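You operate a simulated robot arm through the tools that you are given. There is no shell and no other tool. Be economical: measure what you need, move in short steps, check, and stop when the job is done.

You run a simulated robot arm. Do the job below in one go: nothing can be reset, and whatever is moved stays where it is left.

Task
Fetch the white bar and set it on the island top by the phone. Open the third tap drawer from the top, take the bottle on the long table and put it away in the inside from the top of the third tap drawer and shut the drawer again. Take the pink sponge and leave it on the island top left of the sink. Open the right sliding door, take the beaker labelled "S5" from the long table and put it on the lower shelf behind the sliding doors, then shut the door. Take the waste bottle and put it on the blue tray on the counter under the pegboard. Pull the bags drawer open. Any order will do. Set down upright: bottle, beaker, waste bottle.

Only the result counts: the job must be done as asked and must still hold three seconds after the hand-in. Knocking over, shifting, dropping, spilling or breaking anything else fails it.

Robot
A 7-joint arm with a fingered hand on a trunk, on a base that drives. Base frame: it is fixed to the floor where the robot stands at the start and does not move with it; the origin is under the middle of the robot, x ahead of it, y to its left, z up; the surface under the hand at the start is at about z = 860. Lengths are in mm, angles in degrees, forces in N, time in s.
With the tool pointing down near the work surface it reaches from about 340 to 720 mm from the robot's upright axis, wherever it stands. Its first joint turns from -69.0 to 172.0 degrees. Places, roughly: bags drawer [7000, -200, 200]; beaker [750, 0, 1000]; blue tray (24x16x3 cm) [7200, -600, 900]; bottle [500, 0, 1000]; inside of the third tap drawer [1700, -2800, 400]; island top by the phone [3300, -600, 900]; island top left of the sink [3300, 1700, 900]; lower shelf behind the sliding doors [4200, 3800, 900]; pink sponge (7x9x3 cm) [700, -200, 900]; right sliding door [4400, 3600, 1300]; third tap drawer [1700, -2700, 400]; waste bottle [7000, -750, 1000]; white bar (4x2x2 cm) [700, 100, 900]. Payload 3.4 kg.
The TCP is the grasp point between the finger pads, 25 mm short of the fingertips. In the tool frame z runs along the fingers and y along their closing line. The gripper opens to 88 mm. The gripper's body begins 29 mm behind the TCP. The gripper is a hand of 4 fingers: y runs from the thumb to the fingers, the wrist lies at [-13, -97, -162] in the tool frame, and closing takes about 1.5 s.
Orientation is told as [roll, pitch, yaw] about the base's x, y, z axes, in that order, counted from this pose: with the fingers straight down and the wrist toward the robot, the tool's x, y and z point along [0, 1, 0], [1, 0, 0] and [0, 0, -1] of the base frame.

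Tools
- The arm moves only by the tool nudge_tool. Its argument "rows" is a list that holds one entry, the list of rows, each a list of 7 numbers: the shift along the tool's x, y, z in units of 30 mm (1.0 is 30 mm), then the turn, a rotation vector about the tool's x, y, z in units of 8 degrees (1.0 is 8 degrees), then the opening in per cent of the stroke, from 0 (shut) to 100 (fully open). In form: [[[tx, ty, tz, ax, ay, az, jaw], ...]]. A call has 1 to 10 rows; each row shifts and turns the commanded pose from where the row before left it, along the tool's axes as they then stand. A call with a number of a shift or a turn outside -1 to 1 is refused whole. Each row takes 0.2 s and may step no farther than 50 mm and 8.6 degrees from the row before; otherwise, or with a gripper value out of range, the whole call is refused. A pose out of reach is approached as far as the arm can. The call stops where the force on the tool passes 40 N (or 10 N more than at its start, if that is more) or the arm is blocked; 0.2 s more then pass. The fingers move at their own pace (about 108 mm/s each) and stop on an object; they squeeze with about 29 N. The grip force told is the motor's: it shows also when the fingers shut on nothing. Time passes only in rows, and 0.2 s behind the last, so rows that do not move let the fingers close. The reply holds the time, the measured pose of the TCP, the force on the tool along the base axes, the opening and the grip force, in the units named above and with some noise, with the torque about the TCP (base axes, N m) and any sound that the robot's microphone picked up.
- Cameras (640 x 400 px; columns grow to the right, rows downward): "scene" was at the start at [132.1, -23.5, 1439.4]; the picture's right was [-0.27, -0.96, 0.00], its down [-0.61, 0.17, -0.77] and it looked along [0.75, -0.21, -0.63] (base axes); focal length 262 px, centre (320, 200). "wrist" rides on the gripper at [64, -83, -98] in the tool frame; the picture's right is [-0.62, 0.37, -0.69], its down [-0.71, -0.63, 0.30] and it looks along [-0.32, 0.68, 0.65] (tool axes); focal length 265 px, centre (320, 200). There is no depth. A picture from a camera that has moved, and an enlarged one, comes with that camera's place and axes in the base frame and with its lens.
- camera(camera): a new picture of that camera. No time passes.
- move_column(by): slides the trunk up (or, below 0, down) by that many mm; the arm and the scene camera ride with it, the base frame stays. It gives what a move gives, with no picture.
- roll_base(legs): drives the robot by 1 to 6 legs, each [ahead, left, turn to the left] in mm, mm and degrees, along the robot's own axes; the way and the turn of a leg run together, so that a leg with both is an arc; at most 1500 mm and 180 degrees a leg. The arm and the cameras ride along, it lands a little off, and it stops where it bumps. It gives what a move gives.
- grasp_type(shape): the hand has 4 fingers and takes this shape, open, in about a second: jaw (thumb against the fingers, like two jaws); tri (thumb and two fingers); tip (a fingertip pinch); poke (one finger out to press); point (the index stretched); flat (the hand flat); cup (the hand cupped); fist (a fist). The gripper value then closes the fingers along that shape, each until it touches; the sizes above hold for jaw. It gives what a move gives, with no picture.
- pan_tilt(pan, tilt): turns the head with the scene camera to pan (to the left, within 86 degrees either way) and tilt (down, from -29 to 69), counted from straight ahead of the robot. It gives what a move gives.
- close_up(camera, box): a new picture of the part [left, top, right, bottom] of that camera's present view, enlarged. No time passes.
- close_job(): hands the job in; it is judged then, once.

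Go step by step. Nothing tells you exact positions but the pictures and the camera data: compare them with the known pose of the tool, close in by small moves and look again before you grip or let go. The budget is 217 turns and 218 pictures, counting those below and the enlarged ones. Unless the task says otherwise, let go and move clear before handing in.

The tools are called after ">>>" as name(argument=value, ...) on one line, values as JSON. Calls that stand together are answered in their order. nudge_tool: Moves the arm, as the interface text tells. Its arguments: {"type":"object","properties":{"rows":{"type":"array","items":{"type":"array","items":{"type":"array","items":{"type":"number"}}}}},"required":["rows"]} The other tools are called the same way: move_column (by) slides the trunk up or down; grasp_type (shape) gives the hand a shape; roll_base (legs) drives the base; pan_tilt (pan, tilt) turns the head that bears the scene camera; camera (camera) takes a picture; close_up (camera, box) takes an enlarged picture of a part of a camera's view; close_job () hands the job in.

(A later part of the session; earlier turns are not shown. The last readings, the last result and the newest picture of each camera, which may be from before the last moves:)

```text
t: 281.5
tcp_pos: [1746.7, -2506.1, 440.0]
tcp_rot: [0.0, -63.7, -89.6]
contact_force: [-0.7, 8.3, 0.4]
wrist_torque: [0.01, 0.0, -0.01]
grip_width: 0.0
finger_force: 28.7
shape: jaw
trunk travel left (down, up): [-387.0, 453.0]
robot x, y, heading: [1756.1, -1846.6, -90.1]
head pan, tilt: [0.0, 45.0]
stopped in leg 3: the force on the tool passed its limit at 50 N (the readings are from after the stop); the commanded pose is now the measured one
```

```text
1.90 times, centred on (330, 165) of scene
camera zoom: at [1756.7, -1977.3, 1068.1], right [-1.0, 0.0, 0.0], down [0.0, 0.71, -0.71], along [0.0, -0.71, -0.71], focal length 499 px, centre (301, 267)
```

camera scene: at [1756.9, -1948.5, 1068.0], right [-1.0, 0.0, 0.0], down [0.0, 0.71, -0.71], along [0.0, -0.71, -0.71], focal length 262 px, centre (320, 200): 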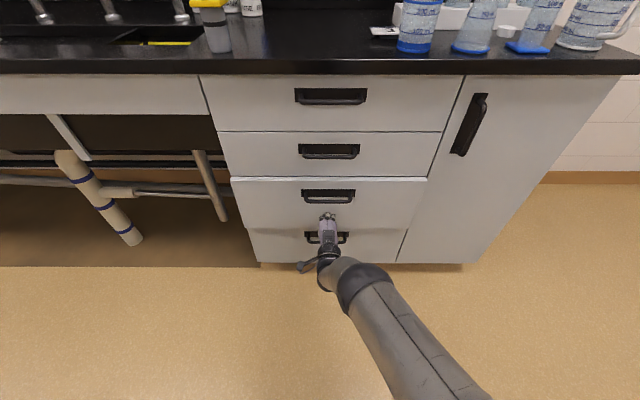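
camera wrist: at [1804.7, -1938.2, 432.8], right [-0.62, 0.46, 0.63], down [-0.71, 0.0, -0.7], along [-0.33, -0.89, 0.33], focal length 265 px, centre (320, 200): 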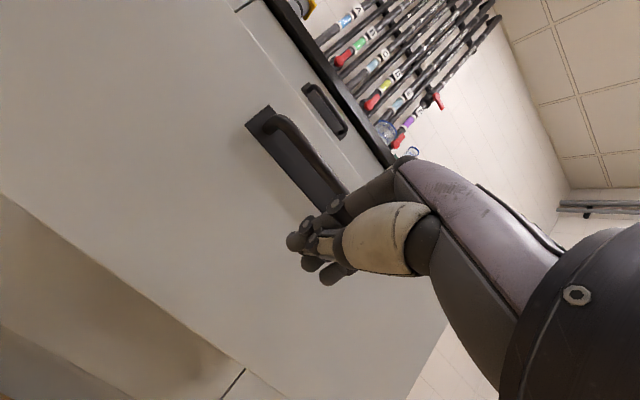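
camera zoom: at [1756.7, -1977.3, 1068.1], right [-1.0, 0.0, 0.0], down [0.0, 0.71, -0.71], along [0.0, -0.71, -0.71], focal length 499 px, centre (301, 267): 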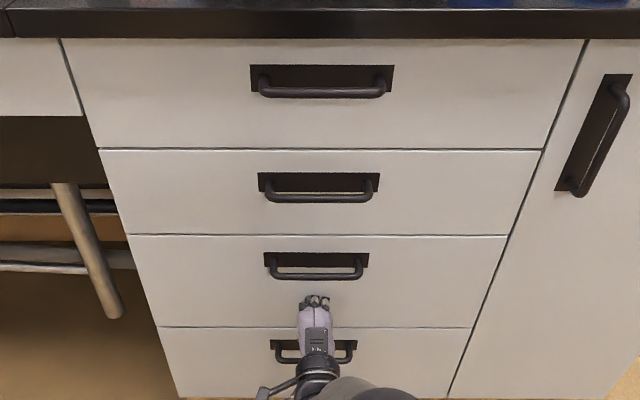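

The drawer is shut. Next the sponge: backing off, straightening the hand and driving back to the table's front.

>>> roll_base(legs=[[-310, 0, 0]])

>>> nudge_tool(rows=[[[0, 0, 0, 1, 0, 0, 100], [0, 0, 0, 1, 0, 0, 100], [0, 0, 0, 1, 0, 0, 100], [0, 0, 0, 1, 0, 0, 100], [0, 0, 0, 1, 0, 0, 100], [0, 0, 0, 1, 0, 0, 100], [0, 0, 0, 1, 0, 0, 100], [0, 0, 0, 0.97, 0, 0, 100], [0, 0, 0, 0, 0, 0, 100]]])

>>> move_column(by=400)

>>> nudge_tool(rows=[[[0, 0, -1, 0, 0, 0, 100], [0, 0, -1, 0, 0, 0, 100], [0, 0, -1, 0, 0, 0, 100], [0, 0, -1, 0, 0, 0, 100], [0, 0, -1, 0, 0, 0, 100], [0, 0, -1, 0, 0, 0, 100], [0, 0, 0, 0, 0, 0, 100]]])

>>> roll_base(legs=[[0, 0, 90], [-210, 0, 0], [0, -190, 0], [-1500, 0, 0], [-70, 0, 0], [0, 200, 0]])

```text
t: 283.6
tcp_pos: [1747.7, -2199.9, 440.1]
tcp_rot: [0.0, -63.8, -89.3]
contact_force: [-0.2, 0.5, -0.2]
wrist_torque: [0.0, 0.01, -0.01]
grip_width: 0.0
finger_force: 29.5
shape: jaw
trunk travel left (down, up): [-387.0, 453.0]
robot x, y, heading: [1753.1, -1539.5, -89.5]
head pan, tilt: [0.0, 45.0]
```

```text
t: 285.6
tcp_pos: [1761.1, -2199.7, 440.1]
tcp_rot: [3.0, -4.5, -86.9]
contact_force: [0.5, 0.2, 0.6]
wrist_torque: [0.01, -0.01, -0.01]
grip_width: 87.8
finger_force: 0.1
shape: jaw
out of reach, approached as far as the arm can: row 8
trunk travel left (down, up): [-387.0, 453.0]
robot x, y, heading: [1750.9, -1538.9, -89.2]
head pan, tilt: [0.0, 45.0]
```

```text
t: 289.4
tcp_pos: [1761.4, -2198.2, 840.2]
tcp_rot: [3.0, -4.6, -86.9]
contact_force: [-0.3, -0.5, -0.2]
wrist_torque: [0.02, 0.01, -0.03]
grip_width: 87.8
finger_force: 0.2
shape: jaw
trunk travel left (down, up): [-787.0, 53.0]
robot x, y, heading: [1757.2, -1537.6, -89.7]
head pan, tilt: [0.0, 45.0]
```

```text
t: 291.0
tcp_pos: [1752.7, -2183.3, 1018.3]
tcp_rot: [3.1, -4.6, -87.0]
contact_force: [0.1, -0.2, 0.0]
wrist_torque: [0.04, 0.0, 0.01]
grip_width: 87.7
finger_force: 0.1
shape: jaw
trunk travel left (down, up): [-787.0, 53.0]
robot x, y, heading: [1757.1, -1541.4, -89.4]
head pan, tilt: [0.0, 45.0]
```

```text
t: 306.5
tcp_pos: [605.2, -1556.0, 1020.0]
tcp_rot: [2.9, -4.7, 3.7]
contact_force: [-0.2, -0.2, 0.2]
wrist_torque: [-0.01, -0.06, 0.0]
grip_width: 87.9
finger_force: 0.0
shape: jaw
trunk travel left (down, up): [-787.0, 53.0]
robot x, y, heading: [-41.0, -1564.0, 1.1]
head pan, tilt: [0.0, 45.0]
```

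>>> nudge_tool(rows=[[[0, 0, 0, 0.3, -0.18, 0.17, 100], [0, 0, 0, 0.29, -0.18, 0.16, 100], [0, 0, 0, 0, 0, 0, 100]]])

>>> move_column(by=50)

>>> roll_base(legs=[[0, 70, -1.1], [-325, 0, 0], [0, 1310, 0]])

>>> roll_base(legs=[[405, 0, 0]])

>>> camera(camera="scene")

>>> camera(camera="wrist")

```text
t: 307.3
tcp_pos: [607.1, -1561.9, 1021.2]
tcp_rot: [0.8, 0.3, 0.5]
contact_force: [0.3, -0.1, 0.2]
wrist_torque: [0.0, -0.01, -0.05]
grip_width: 88.0
finger_force: 0.0
shape: jaw
trunk travel left (down, up): [-787.0, 53.0]
robot x, y, heading: [-45.5, -1562.2, 1.3]
head pan, tilt: [0.0, 45.0]
```

```text
t: 308.3
tcp_pos: [605.8, -1562.1, 1067.8]
tcp_rot: [0.8, 0.3, 0.5]
contact_force: [0.6, 1.3, -0.2]
wrist_torque: [0.0, 0.01, -0.04]
grip_width: 87.9
finger_force: 0.0
shape: jaw
trunk travel left (down, up): [-837.0, 3.0]
robot x, y, heading: [-40.5, -1560.7, 0.9]
head pan, tilt: [0.0, 45.0]
```

```text
t: 317.1
tcp_pos: [271.2, -195.0, 1070.6]
tcp_rot: [0.8, 0.1, 0.3]
contact_force: [0.1, -0.5, -0.2]
wrist_torque: [0.01, 0.01, 0.03]
grip_width: 87.7
finger_force: 0.1
shape: jaw
trunk travel left (down, up): [-837.0, 3.0]
robot x, y, heading: [-378.3, -194.4, 0.9]
head pan, tilt: [0.0, 45.0]
```

```text
t: 319.6
tcp_pos: [673.4, -192.0, 1070.5]
tcp_rot: [0.9, 0.0, 0.0]
contact_force: [-0.2, 0.6, -0.2]
wrist_torque: [0.0, 0.01, 0.0]
grip_width: 87.9
finger_force: 0.0
shape: jaw
trunk travel left (down, up): [-837.0, 3.0]
robot x, y, heading: [29.7, -188.1, 0.7]
head pan, tilt: [0.0, 45.0]
```

```text
118 pictures are left
camera scene: at [156.9, -187.0, 1518.1], right [0.01, -1.0, 0.0], down [-0.71, -0.01, -0.71], along [0.71, 0.01, -0.71], focal length 262 px, centre (320, 200)
```

scene: 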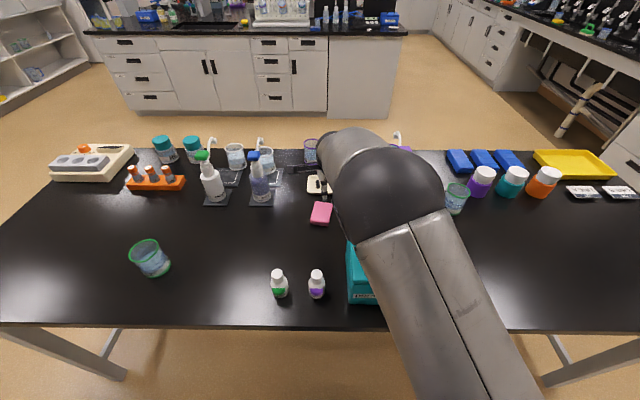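

```text
117 pictures are left
camera wrist: at [591.4, -129.5, 1170.6], right [0.37, -0.63, 0.68], down [-0.63, -0.71, -0.31], along [0.68, -0.31, -0.66], focal length 265 px, centre (320, 200)
```

wrist: 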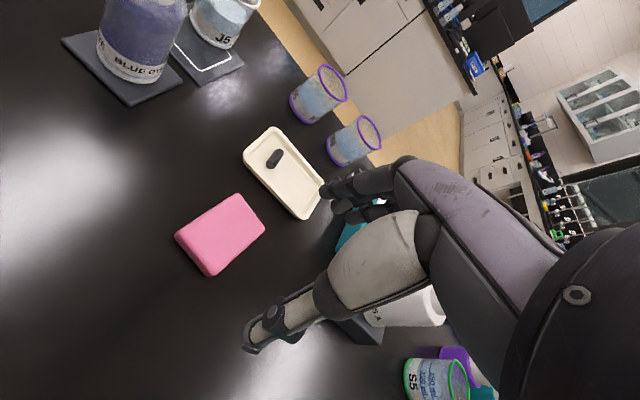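

The sponge (centre ≈ (730, −177)) has its long side along x, so I turn the hand by about 77° to grip across its 7 cm.

>>> nudge_tool(rows=[[[0, 0, 0, 0, 0, -1, 100], [0, 0, 0, 0, 0, -1, 100], [0, 0, 0, 0, 0, -1, 100], [0, 0, 0, 0, 0, -1, 100], [0, 0, 0, 0, 0, -1, 100], [0, 0, 0, 0, 0, 0, 100]]])

>>> camera(camera="scene")

```text
t: 321.1
tcp_pos: [674.0, -192.3, 1070.3]
tcp_rot: [0.8, -0.6, 40.2]
contact_force: [0.6, -0.5, -0.2]
wrist_torque: [-0.01, 0.01, 0.03]
grip_width: 87.9
finger_force: 0.1
shape: jaw
trunk travel left (down, up): [-837.0, 3.0]
robot x, y, heading: [23.3, -186.3, 0.6]
head pan, tilt: [0.0, 45.0]
```

```text
116 pictures are left
camera scene: at [156.4, -186.5, 1518.1], right [0.01, -1.0, 0.0], down [-0.71, -0.01, -0.71], along [0.71, 0.01, -0.71], focal length 262 px, centre (320, 200)
```

scene: 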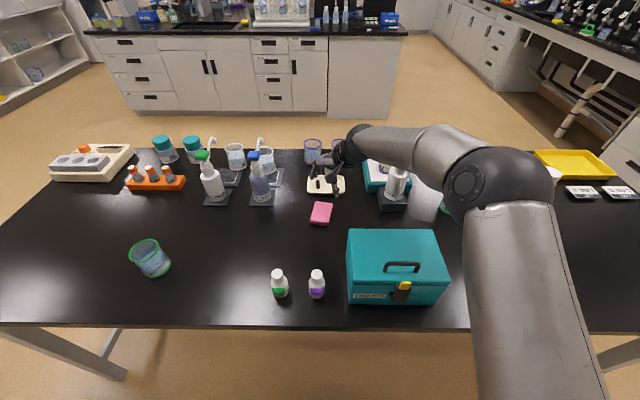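

>>> nudge_tool(rows=[[[0, 0, 0, 0, 0, -1, 100], [0, 0, 0, 0, 0, -1, 100], [0, 0, 0, 0, 0, -1, 100], [0, 0, 0, 0, 0, -1, 100], [0, 0, 0, 0, 0, -1, 100], [0, 0, 0, 0, 0, 0, 100]]])

>>> camera(camera="scene")

>>> camera(camera="wrist")

```text
t: 322.4
tcp_pos: [672.9, -193.0, 1070.2]
tcp_rot: [0.3, -0.9, 80.2]
contact_force: [0.4, -0.1, -0.3]
wrist_torque: [-0.04, 0.02, 0.0]
grip_width: 87.8
finger_force: 0.0
shape: jaw
trunk travel left (down, up): [-837.0, 3.0]
robot x, y, heading: [26.8, -190.7, 0.6]
head pan, tilt: [0.0, 45.0]
```

```text
115 pictures are left
camera scene: at [156.3, -187.9, 1518.2], right [0.01, -1.0, 0.0], down [-0.71, -0.01, -0.71], along [0.71, 0.01, -0.71], focal length 262 px, centre (320, 200)
```

scene: 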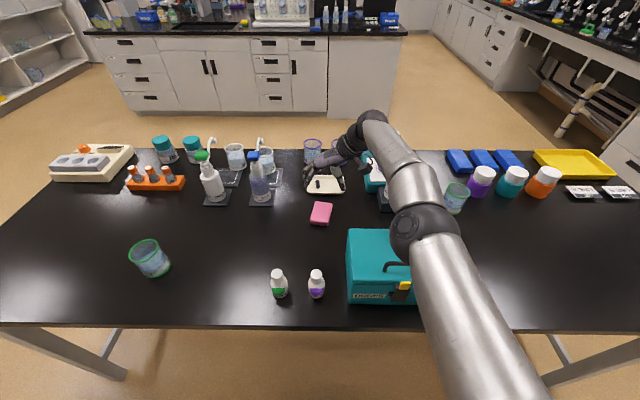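

```text
114 pictures are left
camera wrist: at [596.1, -265.2, 1168.2], right [0.68, 0.25, 0.7], down [0.6, -0.74, -0.32], along [0.43, 0.63, -0.64], focal length 265 px, centre (320, 200)
```

wrist: 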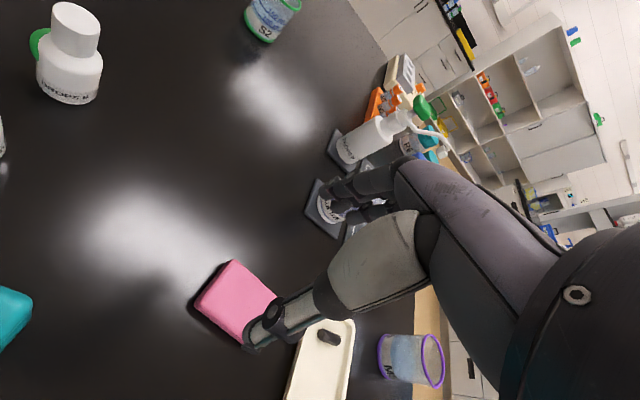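

Orientation is right. Centring over the sponge and descending with the column.

>>> nudge_tool(rows=[[[-0.83, 0.28, 0, 0, 0, 0, 100], [-0.83, 0.28, 0, 0, 0, 0, 100], [0, 0, 0, 0, 0, 0, 100]]])

>>> move_column(by=-120)

>>> camera(camera="wrist")

>>> camera(camera="scene")

```text
t: 323.2
tcp_pos: [672.7, -189.5, 1071.8]
tcp_rot: [0.2, -0.8, 80.1]
contact_force: [0.7, -0.5, -0.4]
wrist_torque: [0.01, -0.01, -0.01]
grip_width: 87.8
finger_force: 0.1
shape: jaw
out of reach, approached as far as the arm can: row 1, 2
trunk travel left (down, up): [-837.0, 3.0]
robot x, y, heading: [22.9, -186.2, 0.7]
head pan, tilt: [0.0, 45.0]
```

```text
t: 324.8
tcp_pos: [672.6, -188.9, 950.1]
tcp_rot: [0.3, -0.7, 80.1]
contact_force: [-0.9, 0.7, 0.4]
wrist_torque: [0.02, 0.0, 0.03]
grip_width: 88.1
finger_force: 0.1
shape: jaw
trunk travel left (down, up): [-717.0, 123.0]
robot x, y, heading: [28.4, -188.7, 0.8]
head pan, tilt: [0.0, 45.0]
```

```text
113 pictures are left
camera wrist: at [596.5, -261.4, 1049.0], right [0.68, 0.25, 0.7], down [0.59, -0.74, -0.32], along [0.44, 0.63, -0.65], focal length 265 px, centre (320, 200)
```

wrist: 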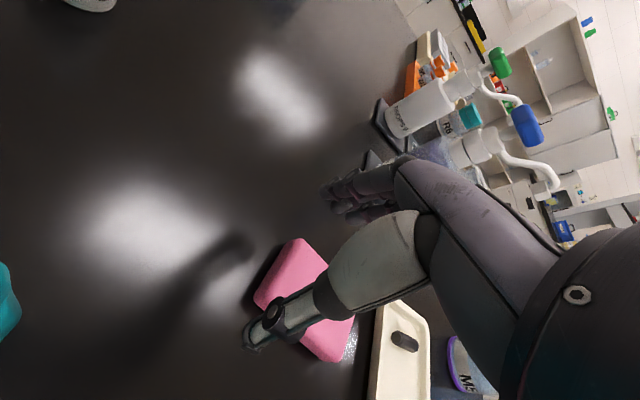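

```text
112 pictures are left
camera scene: at [156.7, -187.0, 1398.1], right [0.01, -1.0, 0.0], down [-0.71, -0.01, -0.71], along [0.71, 0.01, -0.71], focal length 262 px, centre (320, 200)
```

scene: 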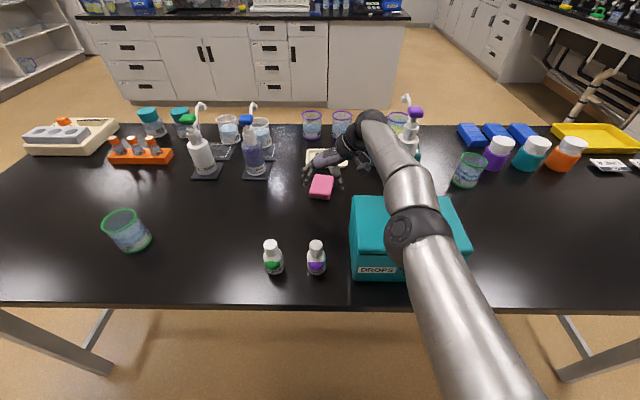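

The arm can't stretch farther; I bring the base ahead instead.

>>> roll_base(legs=[[52, 4, -0.7]])

>>> camera(camera="wrist")

```text
t: 325.7
tcp_pos: [726.9, -192.7, 949.0]
tcp_rot: [0.4, -0.7, 79.4]
contact_force: [0.5, 0.3, 0.7]
wrist_torque: [0.01, 0.01, 0.03]
grip_width: 87.8
finger_force: 0.0
shape: jaw
trunk travel left (down, up): [-717.0, 123.0]
robot x, y, heading: [77.9, -189.2, 0.2]
head pan, tilt: [0.0, 45.0]
```

```text
111 pictures are left
camera wrist: at [649.1, -263.5, 1048.3], right [0.68, 0.24, 0.69], down [0.59, -0.75, -0.32], along [0.44, 0.62, -0.65], focal length 265 px, centre (320, 200)
```

wrist: 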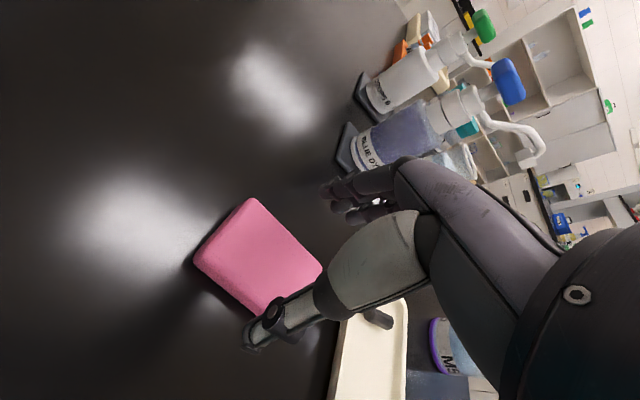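

Well centred. Lowering the last 60 mm and gripping.

>>> move_column(by=-60)

>>> nudge_tool(rows=[[[0, 0, 0, 0, 0, 0, 0], [0, 0, 0, 0, 0, 0, 0], [0, 0, 0, 0, 0, 0, 0], [0, 0, 0, 0, 0, 0, 0], [0, 0, 0, 0, 0, 0, 0], [0, 0, 0, 0, 0, 0, 0]]])

>>> move_column(by=183)

>>> camera(camera="wrist")

>>> camera(camera="scene")

```text
t: 326.7
tcp_pos: [723.3, -190.6, 891.4]
tcp_rot: [0.0, -0.7, 79.3]
contact_force: [0.2, -0.4, -0.1]
wrist_torque: [0.01, 0.02, 0.01]
grip_width: 87.6
finger_force: 0.0
shape: jaw
trunk travel left (down, up): [-657.0, 183.0]
robot x, y, heading: [77.8, -181.6, 0.1]
head pan, tilt: [0.0, 45.0]
```

```text
t: 328.1
tcp_pos: [723.7, -192.9, 892.3]
tcp_rot: [0.1, -0.8, 79.4]
contact_force: [-0.1, 0.5, -0.9]
wrist_torque: [-0.01, -0.04, -0.02]
grip_width: 56.0
finger_force: 29.1
shape: jaw
trunk travel left (down, up): [-657.0, 183.0]
robot x, y, heading: [76.4, -183.7, -0.2]
head pan, tilt: [0.0, 45.0]
```

```text
t: 330.1
tcp_pos: [726.2, -193.2, 1073.6]
tcp_rot: [0.3, -0.8, 79.5]
contact_force: [-0.4, 0.1, -0.3]
wrist_torque: [0.0, 0.0, 0.03]
grip_width: 56.0
finger_force: 28.9
shape: jaw
trunk travel left (down, up): [-840.0, 0.0]
robot x, y, heading: [81.8, -184.7, -0.3]
head pan, tilt: [0.0, 45.0]
```

```text
110 pictures are left
camera wrist: at [648.1, -263.7, 1171.8], right [0.68, 0.24, 0.69], down [0.59, -0.75, -0.32], along [0.44, 0.62, -0.65], focal length 265 px, centre (320, 200)
```

wrist: 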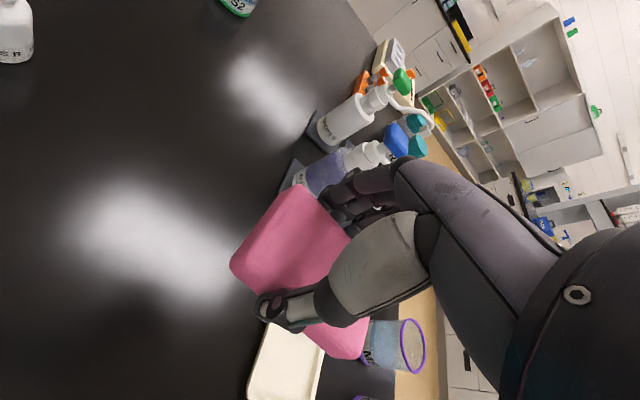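

```text
109 pictures are left
camera scene: at [209.3, -184.2, 1521.0], right [0.0, -1.0, 0.0], down [-0.71, 0.0, -0.71], along [0.71, 0.0, -0.71], focal length 262 px, centre (320, 200)
```

scene: 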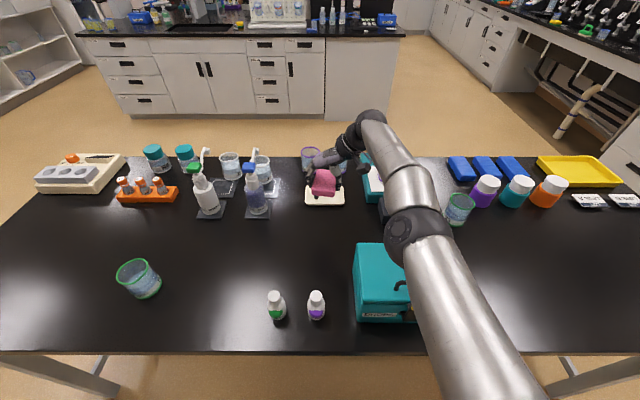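

Sponge in hand. Backing off and driving round the left end of the table to the island's left part.

>>> roll_base(legs=[[-400, 0, 0], [0, 1480, 0], [1500, 0, 0], [1000, 0, 0], [0, 350, 0]])

>>> pan_tilt(pan=0, tilt=30)

>>> camera(camera="scene")

```text
t: 338.9
tcp_pos: [341.0, 1058.4, 1073.4]
tcp_rot: [0.2, -0.8, 68.9]
contact_force: [-0.3, 0.2, -1.2]
wrist_torque: [-0.03, 0.0, 0.03]
grip_width: 56.0
finger_force: 28.8
shape: jaw
trunk travel left (down, up): [-840.0, 0.0]
robot x, y, heading: [-295.8, 1185.7, -10.2]
head pan, tilt: [0.0, 45.0]
stopped in leg 2: the robot was blocked; the commanded pose is now the measured one
```

```text
t: 339.7
tcp_pos: [339.6, 1058.1, 1072.9]
tcp_rot: [0.2, -0.9, 69.0]
contact_force: [0.4, 0.1, -0.2]
wrist_torque: [0.0, 0.0, -0.03]
grip_width: 55.7
finger_force: 28.8
shape: jaw
trunk travel left (down, up): [-840.0, 0.0]
robot x, y, heading: [-295.5, 1186.1, -10.3]
head pan, tilt: [0.0, 30.0]
```

```text
108 pictures are left
camera scene: at [-157.5, 1159.2, 1543.6], right [-0.18, -0.98, 0.0], down [-0.49, 0.09, -0.87], along [0.85, -0.16, -0.5], focal length 262 px, centre (320, 200)
```

scene: 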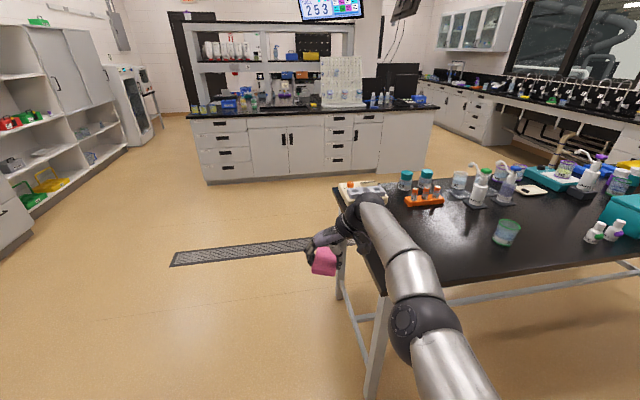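

Something on the left near the wall blocked the base and turned it 10°. Moving ahead away from it, realigning, and continuing.

>>> roll_base(legs=[[150, 0, 10.2], [100, 150, 0], [1500, 0, 0], [700, 200, 0]])

>>> camera(camera="scene")

```text
t: 341.5
tcp_pos: [505.0, 1164.9, 1074.5]
tcp_rot: [0.2, -0.8, 79.4]
contact_force: [-1.3, -0.2, -0.2]
wrist_torque: [0.0, 0.02, 0.03]
grip_width: 55.8
finger_force: 29.0
shape: jaw
trunk travel left (down, up): [-840.0, 0.0]
robot x, y, heading: [-141.7, 1174.3, 0.2]
head pan, tilt: [0.0, 30.0]
stopped in leg 2: the robot was blocked; the commanded pose is now the measured one
```

```text
107 pictures are left
camera scene: at [-2.6, 1171.1, 1543.8], right [0.0, -1.0, 0.0], down [-0.5, 0.0, -0.87], along [0.87, 0.0, -0.5], focal length 262 px, centre (320, 200)
```

scene: 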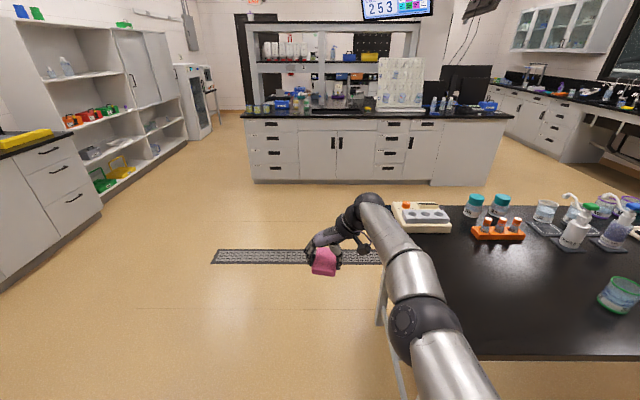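

>>> pan_tilt(pan=86, tilt=45)

>>> camera(camera="scene")

```text
t: 343.1
tcp_pos: [505.8, 1163.5, 1074.1]
tcp_rot: [0.2, -0.7, 79.4]
contact_force: [0.3, -0.9, -0.3]
wrist_torque: [-0.04, -0.01, 0.01]
grip_width: 55.8
finger_force: 29.4
shape: jaw
trunk travel left (down, up): [-840.0, 0.0]
robot x, y, heading: [-142.5, 1169.8, 0.4]
head pan, tilt: [85.9, 45.0]
```

```text
106 pictures are left
camera scene: at [-86.9, 1251.8, 1521.1], right [1.0, -0.07, 0.0], down [-0.05, -0.71, -0.71], along [0.05, 0.71, -0.71], focal length 262 px, centre (320, 200)
```

scene: 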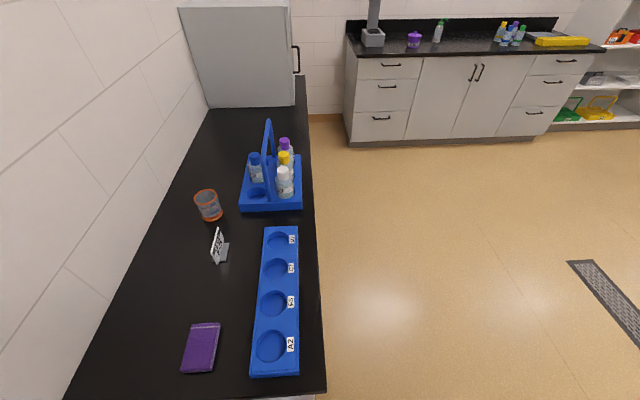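

It's the bench along the wall; its items look undisturbed. Going straight ahead between bench and table.

>>> roll_base(legs=[[450, 20, 0], [0, 100, 0], [1500, 0, 0], [450, 350, 0]])

>>> pan_tilt(pan=0, tilt=30)

>>> camera(camera="scene")

```text
t: 356.6
tcp_pos: [2928.1, 1681.6, 1073.4]
tcp_rot: [0.3, -0.9, 80.7]
contact_force: [-0.3, 0.0, -0.5]
wrist_torque: [0.02, 0.0, 0.02]
grip_width: 56.0
finger_force: 28.4
shape: jaw
trunk travel left (down, up): [-840.0, 0.0]
robot x, y, heading: [2276.9, 1675.5, 1.4]
head pan, tilt: [85.9, 45.0]
```

```text
t: 358.2
tcp_pos: [2928.4, 1680.7, 1073.9]
tcp_rot: [0.3, -0.8, 80.8]
contact_force: [0.4, -0.3, -0.5]
wrist_torque: [0.0, 0.03, -0.01]
grip_width: 56.1
finger_force: 28.9
shape: jaw
trunk travel left (down, up): [-840.0, 0.0]
robot x, y, heading: [2281.5, 1676.5, 1.4]
head pan, tilt: [0.0, 30.0]
```

```text
105 pictures are left
camera scene: at [2420.8, 1678.8, 1543.7], right [0.03, -1.0, 0.0], down [-0.5, -0.01, -0.87], along [0.87, 0.02, -0.5], focal length 262 px, centre (320, 200)
```

scene: 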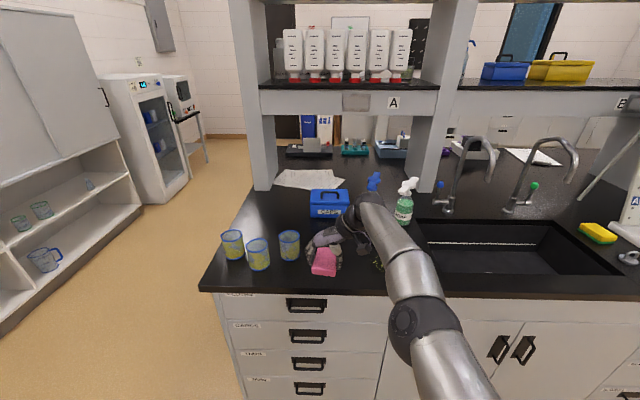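

The free area left of the sink is around (3110, 1600). Zooming to be sure nothing lies there, then driving in.

>>> close_up(camera="scene", box=[210, 170, 450, 320])

>>> camera(camera="wrist")

```text
2.67 times, centred on (330, 245) of scene
camera zoom: at [2420.8, 1678.8, 1543.7], right [0.03, -1.0, 0.0], down [-0.5, -0.01, -0.87], along [0.87, 0.02, -0.5], focal length 699 px, centre (293, 80)
```

zoom: 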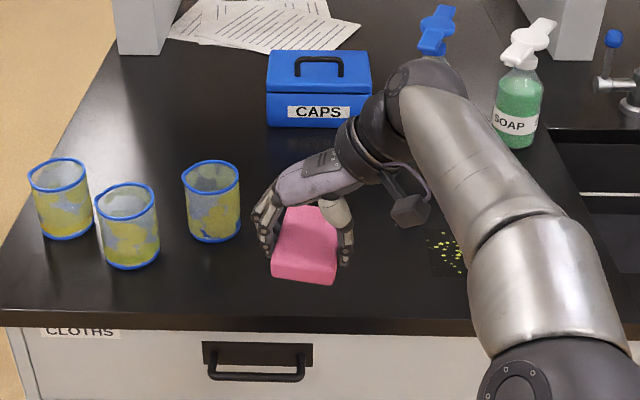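

```text
103 pictures are left
camera wrist: at [2852.5, 1609.0, 1171.5], right [0.67, 0.25, 0.7], down [0.6, -0.73, -0.32], along [0.43, 0.63, -0.65], focal length 265 px, centre (320, 200)
```

wrist: 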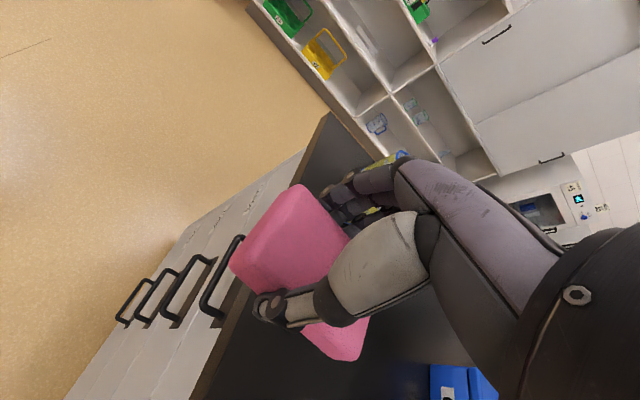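

There's a speckled patch near (3105, 1497), so I'll place the sponge at (3105, 1640).

>>> roll_base(legs=[[177, -26, -1.4]])

>>> move_column(by=-125)

>>> camera(camera="wrist")

>>> camera(camera="scene")

```text
t: 359.7
tcp_pos: [3103.0, 1641.8, 1072.4]
tcp_rot: [0.2, -0.8, 79.2]
contact_force: [0.3, -0.6, -0.3]
wrist_torque: [-0.04, 0.03, 0.02]
grip_width: 55.6
finger_force: 28.7
shape: jaw
trunk travel left (down, up): [-840.0, 0.0]
robot x, y, heading: [2455.5, 1648.6, 0.3]
head pan, tilt: [0.0, 30.0]
```

```text
t: 361.2
tcp_pos: [3101.6, 1642.1, 949.4]
tcp_rot: [0.2, -0.9, 79.3]
contact_force: [0.2, 0.5, -0.3]
wrist_torque: [-0.03, 0.05, -0.03]
grip_width: 55.7
finger_force: 28.9
shape: jaw
trunk travel left (down, up): [-715.0, 125.0]
robot x, y, heading: [2453.4, 1649.7, -0.1]
head pan, tilt: [0.0, 30.0]
```

```text
102 pictures are left
camera wrist: at [3023.7, 1570.9, 1046.6], right [0.68, 0.24, 0.7], down [0.58, -0.75, -0.32], along [0.45, 0.62, -0.65], focal length 265 px, centre (320, 200)
```

wrist: 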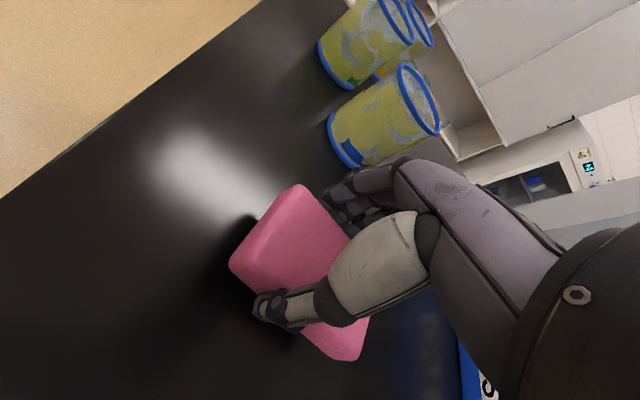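

```text
101 pictures are left
camera scene: at [2593.9, 1651.7, 1418.7], right [0.0, -1.0, 0.0], down [-0.5, 0.0, -0.87], along [0.87, 0.0, -0.5], focal length 262 px, centre (320, 200)
```

scene: 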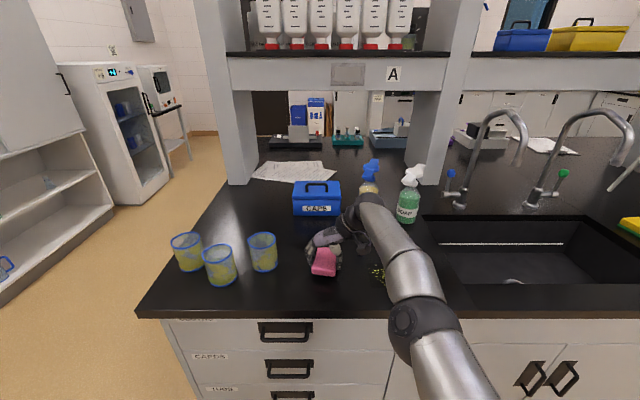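

>>> nudge_tool(rows=[[[0, 0, 0.3, 0, 0, 0, 0], [0, 0, 0.15, 0, 0, 0, 0], [0, 0, 0.15, 0, 0, 0, 0], [0, 0, 0.1, 0, 0, 0, 0], [0, 0, 0, 0, 0, 0, 0]]])

```text
t: 362.4
tcp_pos: [3101.3, 1642.7, 929.7]
tcp_rot: [0.0, -0.9, 79.1]
contact_force: [3.6, 0.0, 11.7]
wrist_torque: [-0.09, -0.09, -0.01]
grip_width: 55.6
finger_force: 28.9
shape: jaw
trunk travel left (down, up): [-715.0, 125.0]
robot x, y, heading: [2458.5, 1650.5, -0.0]
head pan, tilt: [0.0, 30.0]
```

Contact with the top. Releasing and rising.

>>> nudge_tool(rows=[[[0, 0, 0, 0, 0, 0, 100], [0, 0, 0, 0, 0, 0, 100], [0, 0, 0, 0, 0, 0, 100], [0, 0, 0, 0, 0, 0, 100]]])

>>> move_column(by=125)

>>> camera(camera="scene")

```text
t: 363.4
tcp_pos: [3100.6, 1641.0, 927.3]
tcp_rot: [0.3, -0.7, 79.1]
contact_force: [-0.1, 1.1, -0.2]
wrist_torque: [-0.01, 0.01, -0.03]
grip_width: 87.6
finger_force: 0.0
shape: jaw
trunk travel left (down, up): [-715.0, 125.0]
robot x, y, heading: [2449.9, 1656.3, -0.1]
head pan, tilt: [0.0, 30.0]
```

```text
t: 365.0
tcp_pos: [3101.0, 1641.7, 1052.1]
tcp_rot: [0.1, -0.8, 79.2]
contact_force: [-1.3, -1.3, 1.0]
wrist_torque: [0.0, -0.01, 0.0]
grip_width: 87.6
finger_force: 0.0
shape: jaw
trunk travel left (down, up): [-840.0, 0.0]
robot x, y, heading: [2452.4, 1652.3, -0.1]
head pan, tilt: [0.0, 30.0]
```

```text
100 pictures are left
camera scene: at [2594.1, 1651.6, 1543.7], right [0.0, -1.0, 0.0], down [-0.5, 0.0, -0.87], along [0.87, 0.0, -0.5], focal length 262 px, centre (320, 200)
```

scene: 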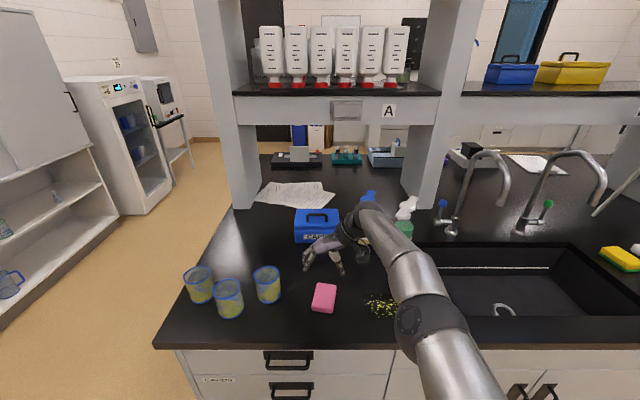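

The sponge is placed left of the sink. Next the right sliding door: backing off, resetting the hand's yaw, and driving toward the left wall.

>>> roll_base(legs=[[-350, 0, 0], [0, 950, 0], [1000, 0, 0]])

>>> nudge_tool(rows=[[[0, 0, 0, 0, 0, 1, 50], [0, 0, 0, 0, 0, 1, 50], [0, 0, 0, 0, 0, 1, 50], [0, 0, 0, 0, 0, 1, 50], [0, 0, 0, 0, 0, 1, 50], [0, 0, 0, 0, 0, 1, 50], [0, 0, 0, 0, 0, 1, 50], [0, 0, 0, 0, 0, 1, 50], [0, 0, 0, 0, 0, 1, 50], [0, 0, 0, 0, 0, 0.9, 50]]])

>>> pan_tilt(pan=55, tilt=15)

>>> camera(camera="scene")

```text
t: 376.5
tcp_pos: [3753.9, 2534.2, 1052.6]
tcp_rot: [0.2, -0.8, 77.3]
contact_force: [-0.1, 0.4, 0.6]
wrist_torque: [0.01, 0.01, 0.0]
grip_width: 87.8
finger_force: 0.1
shape: jaw
trunk travel left (down, up): [-840.0, 0.0]
robot x, y, heading: [3109.9, 2565.3, -2.1]
head pan, tilt: [0.0, 30.0]
```

```text
t: 378.7
tcp_pos: [3755.2, 2534.7, 1052.2]
tcp_rot: [0.9, 0.0, -2.1]
contact_force: [-0.1, 0.2, 0.0]
wrist_torque: [-0.01, 0.0, 0.01]
grip_width: 44.4
finger_force: 0.1
shape: jaw
trunk travel left (down, up): [-840.0, 0.0]
robot x, y, heading: [3110.0, 2569.9, -2.0]
head pan, tilt: [0.0, 30.0]
```

```text
t: 379.9
tcp_pos: [3755.7, 2534.0, 1053.7]
tcp_rot: [0.8, 0.1, -2.0]
contact_force: [-0.3, 0.1, 0.8]
wrist_torque: [0.0, -0.02, -0.01]
grip_width: 44.6
finger_force: 0.2
shape: jaw
trunk travel left (down, up): [-840.0, 0.0]
robot x, y, heading: [3109.3, 2565.1, -2.2]
head pan, tilt: [55.0, 15.0]
```

```text
99 pictures are left
camera scene: at [3214.0, 2638.6, 1567.9], right [0.8, -0.6, 0.0], down [-0.16, -0.21, -0.97], along [0.58, 0.77, -0.26], focal length 262 px, centre (320, 200)
```

scene: 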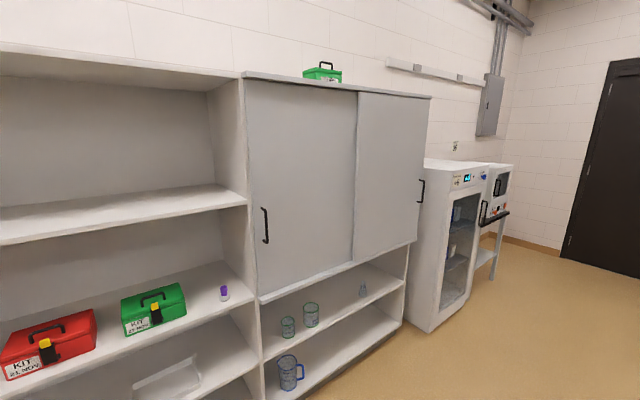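

I see both doors; the right door's handle is near (4785, 3590, 1180) and the door slides left. I'll drive in front of it and face it.

>>> roll_base(legs=[[1500, 0, 2.1], [0, 0, 90]])

>>> pan_tilt(pan=0, tilt=20)

>>> camera(camera="scene")

>>> camera(camera="wrist")

```text
t: 391.0
tcp_pos: [4591.4, 3192.1, 1052.8]
tcp_rot: [0.8, 0.1, 89.1]
contact_force: [-0.1, 0.1, -0.6]
wrist_torque: [0.0, 0.04, -0.01]
grip_width: 44.4
finger_force: 0.0
shape: jaw
trunk travel left (down, up): [-840.0, 0.0]
robot x, y, heading: [4569.8, 2544.4, 89.1]
head pan, tilt: [55.0, 15.0]
```

```text
t: 392.2
tcp_pos: [4593.6, 3192.0, 1051.5]
tcp_rot: [0.8, 0.1, 89.1]
contact_force: [0.4, -0.7, -0.6]
wrist_torque: [0.01, 0.01, 0.04]
grip_width: 44.2
finger_force: 0.1
shape: jaw
trunk travel left (down, up): [-840.0, 0.0]
robot x, y, heading: [4569.8, 2544.1, 88.9]
head pan, tilt: [0.0, 20.0]
```

```text
98 pictures are left
camera scene: at [4572.8, 2687.6, 1559.8], right [1.0, -0.02, 0.0], down [-0.01, -0.34, -0.94], along [0.01, 0.94, -0.34], focal length 262 px, centre (320, 200)
```

scene: 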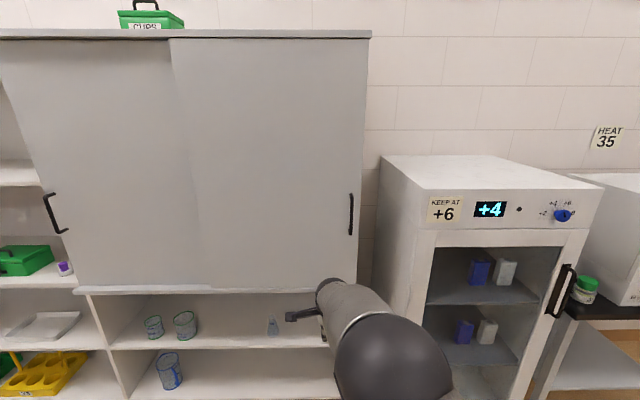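

```text
97 pictures are left
camera wrist: at [4528.2, 3110.5, 1153.0], right [0.64, 0.36, 0.68], down [0.7, -0.64, -0.31], along [0.33, 0.68, -0.66], focal length 265 px, centre (320, 200)
```

wrist: 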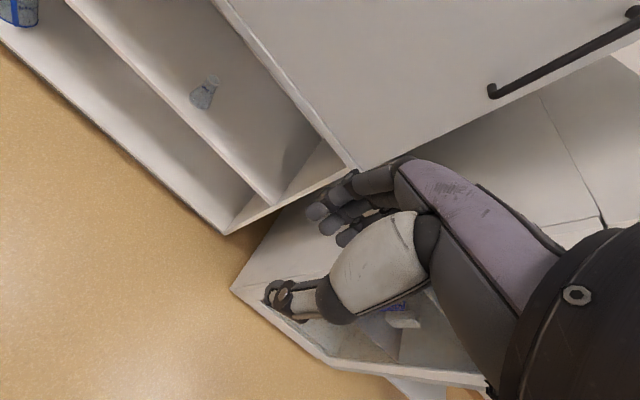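

Handle bar is at about (4693, 3542), z 1115–1276. I'll point closed fingers forward, get right of the bar, and push it left.

>>> nudge_tool(rows=[[[0, 0, 0, -1, 0, 0, 0], [0, 0, 0, -1, 0, 0, 0], [0, 0, 0, -1, 0, 0, 0], [0, 0, 0, -1, 0, 0, 0], [0, 0, 0, -1, 0, 0, 0], [0, 0, 0, -1, 0, 0, 0], [0, 0, 0, -1, 0, 0, 0], [0, 0, 0, -1, 0, 0, 0], [0, 0, 0, 0, 0, 0, 0]]])

>>> nudge_tool(rows=[[[0, 0.75, -0.37, 0, 0, 0, 0], [0, 0.75, -0.37, 0, 0, 0, 0], [0, 0.75, -0.37, 0, 0, 0, 0], [0, 0.75, -0.37, 0, 0, 0, 0], [0, 0, 0, 0, 0, 0, 0]]])

>>> roll_base(legs=[[0, -142, 0.9], [250, 0, 0]])

>>> camera(camera="scene")

>>> camera(camera="wrist")

```text
t: 394.2
tcp_pos: [4587.6, 3191.1, 1053.0]
tcp_rot: [3.3, -58.8, 87.3]
contact_force: [-0.2, 0.3, -0.5]
wrist_torque: [0.03, -0.01, 0.0]
grip_width: 0.0
finger_force: 29.4
shape: jaw
out of reach, approached as far as the arm can: row 2
trunk travel left (down, up): [-840.0, 0.0]
robot x, y, heading: [4572.6, 2543.3, 89.0]
head pan, tilt: [0.0, 20.0]
```

```text
t: 395.4
tcp_pos: [4592.2, 3200.9, 1151.8]
tcp_rot: [3.4, -58.6, 87.4]
contact_force: [-0.2, 0.6, 0.4]
wrist_torque: [0.0, 0.0, -0.01]
grip_width: 0.0
finger_force: 29.4
shape: jaw
trunk travel left (down, up): [-840.0, 0.0]
robot x, y, heading: [4568.7, 2546.5, 89.2]
head pan, tilt: [0.0, 20.0]
```

```text
t: 398.1
tcp_pos: [4719.4, 3453.2, 1152.3]
tcp_rot: [3.4, -58.7, 88.1]
contact_force: [0.8, 1.2, 0.5]
wrist_torque: [-0.02, 0.03, -0.02]
grip_width: 0.0
finger_force: 28.9
shape: jaw
trunk travel left (down, up): [-840.0, 0.0]
robot x, y, heading: [4705.2, 2797.5, 89.8]
head pan, tilt: [0.0, 20.0]
```

```text
96 pictures are left
camera scene: at [4709.3, 2938.9, 1559.8], right [1.0, 0.0, 0.0], down [0.0, -0.34, -0.94], along [0.0, 0.94, -0.34], focal length 262 px, centre (320, 200)
```

scene: 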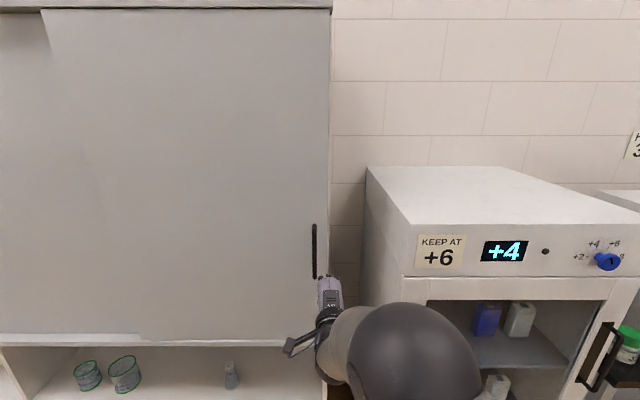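

```text
95 pictures are left
camera wrist: at [4657.6, 3324.6, 1134.7], right [0.65, -0.39, 0.66], down [0.69, -0.06, -0.72], along [0.32, 0.92, 0.24], focal length 265 px, centre (320, 200)
```

wrist: 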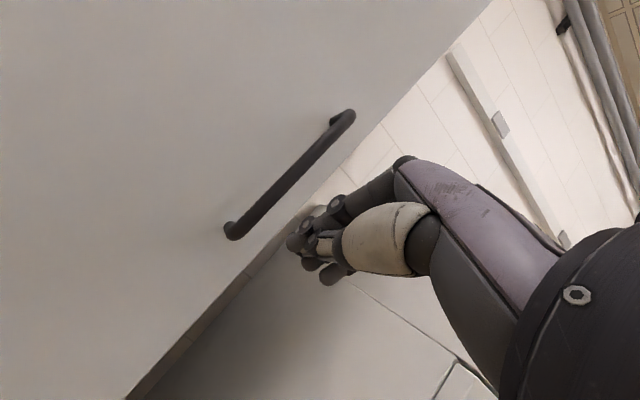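

>>> nudge_tool(rows=[[[-0.45, 0, 0, 0, 0, 0, 0], [0, 0, 0, 0, 0, 0, 0]]])

>>> roll_base(legs=[[88, 0, 0]])

>>> camera(camera="scene")

>>> camera(camera="wrist")

```text
t: 398.8
tcp_pos: [4733.9, 3454.1, 1151.5]
tcp_rot: [3.4, -58.7, 88.1]
contact_force: [0.2, -0.6, 0.0]
wrist_torque: [0.04, 0.03, -0.04]
grip_width: 0.3
finger_force: 29.1
shape: jaw
trunk travel left (down, up): [-840.0, 0.0]
robot x, y, heading: [4710.6, 2794.4, 90.0]
head pan, tilt: [0.0, 20.0]
```

```text
t: 399.8
tcp_pos: [4733.1, 3541.9, 1151.4]
tcp_rot: [3.4, -58.8, 88.0]
contact_force: [-0.3, -1.0, 0.1]
wrist_torque: [0.01, -0.02, 0.04]
grip_width: 0.0
finger_force: 29.0
shape: jaw
trunk travel left (down, up): [-840.0, 0.0]
robot x, y, heading: [4710.0, 2883.2, 89.7]
head pan, tilt: [0.0, 20.0]
```

```text
94 pictures are left
camera scene: at [4709.7, 3027.9, 1559.7], right [1.0, 0.0, 0.0], down [0.0, -0.34, -0.94], along [0.0, 0.94, -0.34], focal length 262 px, centre (320, 200)
```

scene: 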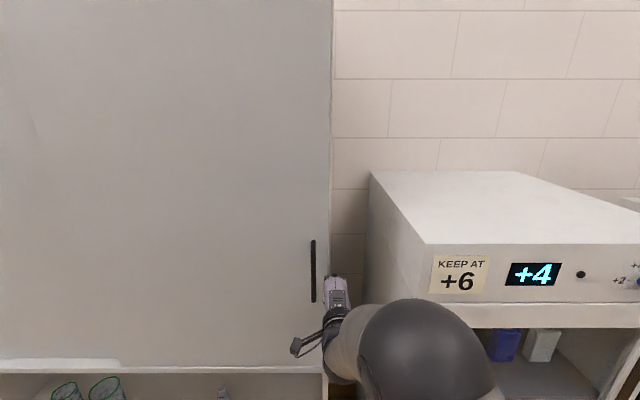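

```text
93 pictures are left
camera wrist: at [4671.4, 3414.1, 1133.5], right [0.65, -0.39, 0.66], down [0.69, -0.06, -0.72], along [0.32, 0.92, 0.24], focal length 265 px, centre (320, 200)
```

wrist: 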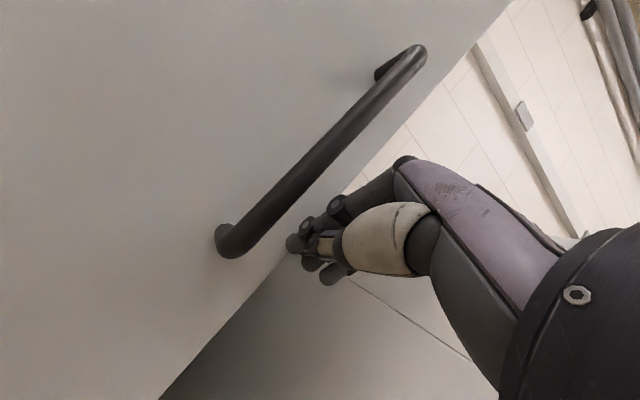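

Fingers are beside the bar. Pushing left in a first short move.

>>> roll_base(legs=[[0, 60, 0]])

>>> camera(camera="scene")

>>> camera(camera="wrist")

```text
t: 400.8
tcp_pos: [4675.4, 3538.9, 1150.6]
tcp_rot: [3.5, -58.7, 87.9]
contact_force: [-0.2, 0.1, -0.4]
wrist_torque: [-0.02, -0.02, -0.01]
grip_width: 0.0
finger_force: 29.0
shape: jaw
trunk travel left (down, up): [-840.0, 0.0]
robot x, y, heading: [4648.6, 2883.8, 90.0]
head pan, tilt: [0.0, 20.0]
```

```text
92 pictures are left
camera scene: at [4651.0, 3027.0, 1559.8], right [1.0, 0.0, 0.0], down [0.0, -0.34, -0.94], along [0.0, 0.94, -0.34], focal length 262 px, centre (320, 200)
```

scene: 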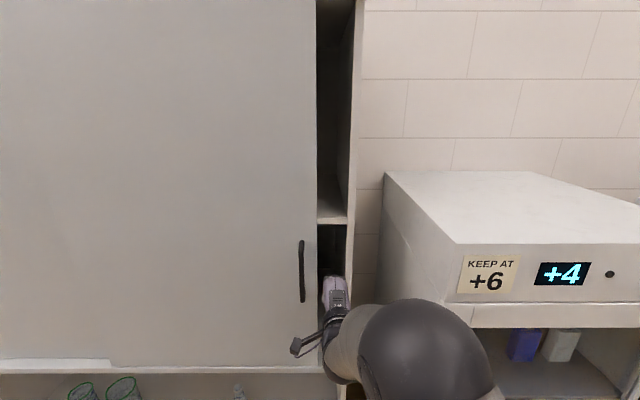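

```text
91 pictures are left
camera wrist: at [4612.5, 3413.6, 1133.9], right [0.65, -0.39, 0.65], down [0.69, -0.06, -0.72], along [0.32, 0.92, 0.24], focal length 265 px, centre (320, 200)
```

wrist: 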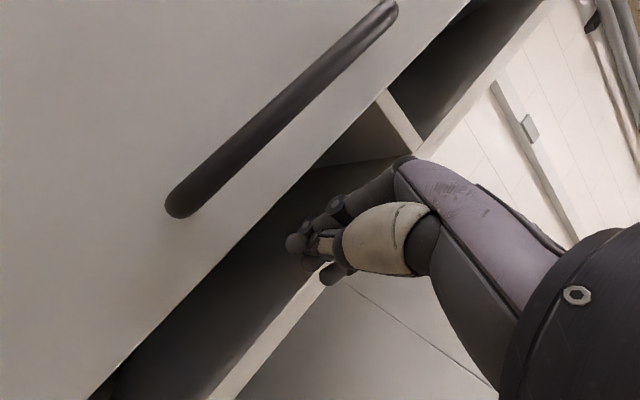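

The door slides easily. Pushing on in short legs.

>>> roll_base(legs=[[0, 90, 0], [0, 90, 0], [0, 90, 0], [0, 90, 0], [0, 30, 0]])

>>> camera(camera="scene")

```text
t: 404.4
tcp_pos: [4287.7, 3541.4, 1150.9]
tcp_rot: [3.6, -58.8, 87.8]
contact_force: [-0.3, -0.5, 0.0]
wrist_torque: [-0.01, -0.02, 0.03]
grip_width: 0.0
finger_force: 28.3
shape: jaw
trunk travel left (down, up): [-840.0, 0.0]
robot x, y, heading: [4261.7, 2884.6, 89.7]
head pan, tilt: [0.0, 20.0]
```

```text
90 pictures are left
camera scene: at [4263.7, 3027.7, 1559.7], right [1.0, 0.0, 0.0], down [0.0, -0.34, -0.94], along [0.0, 0.94, -0.34], focal length 262 px, centre (320, 200)
```

scene: 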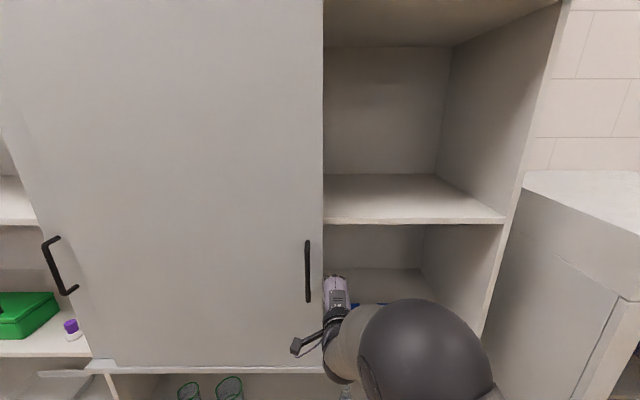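

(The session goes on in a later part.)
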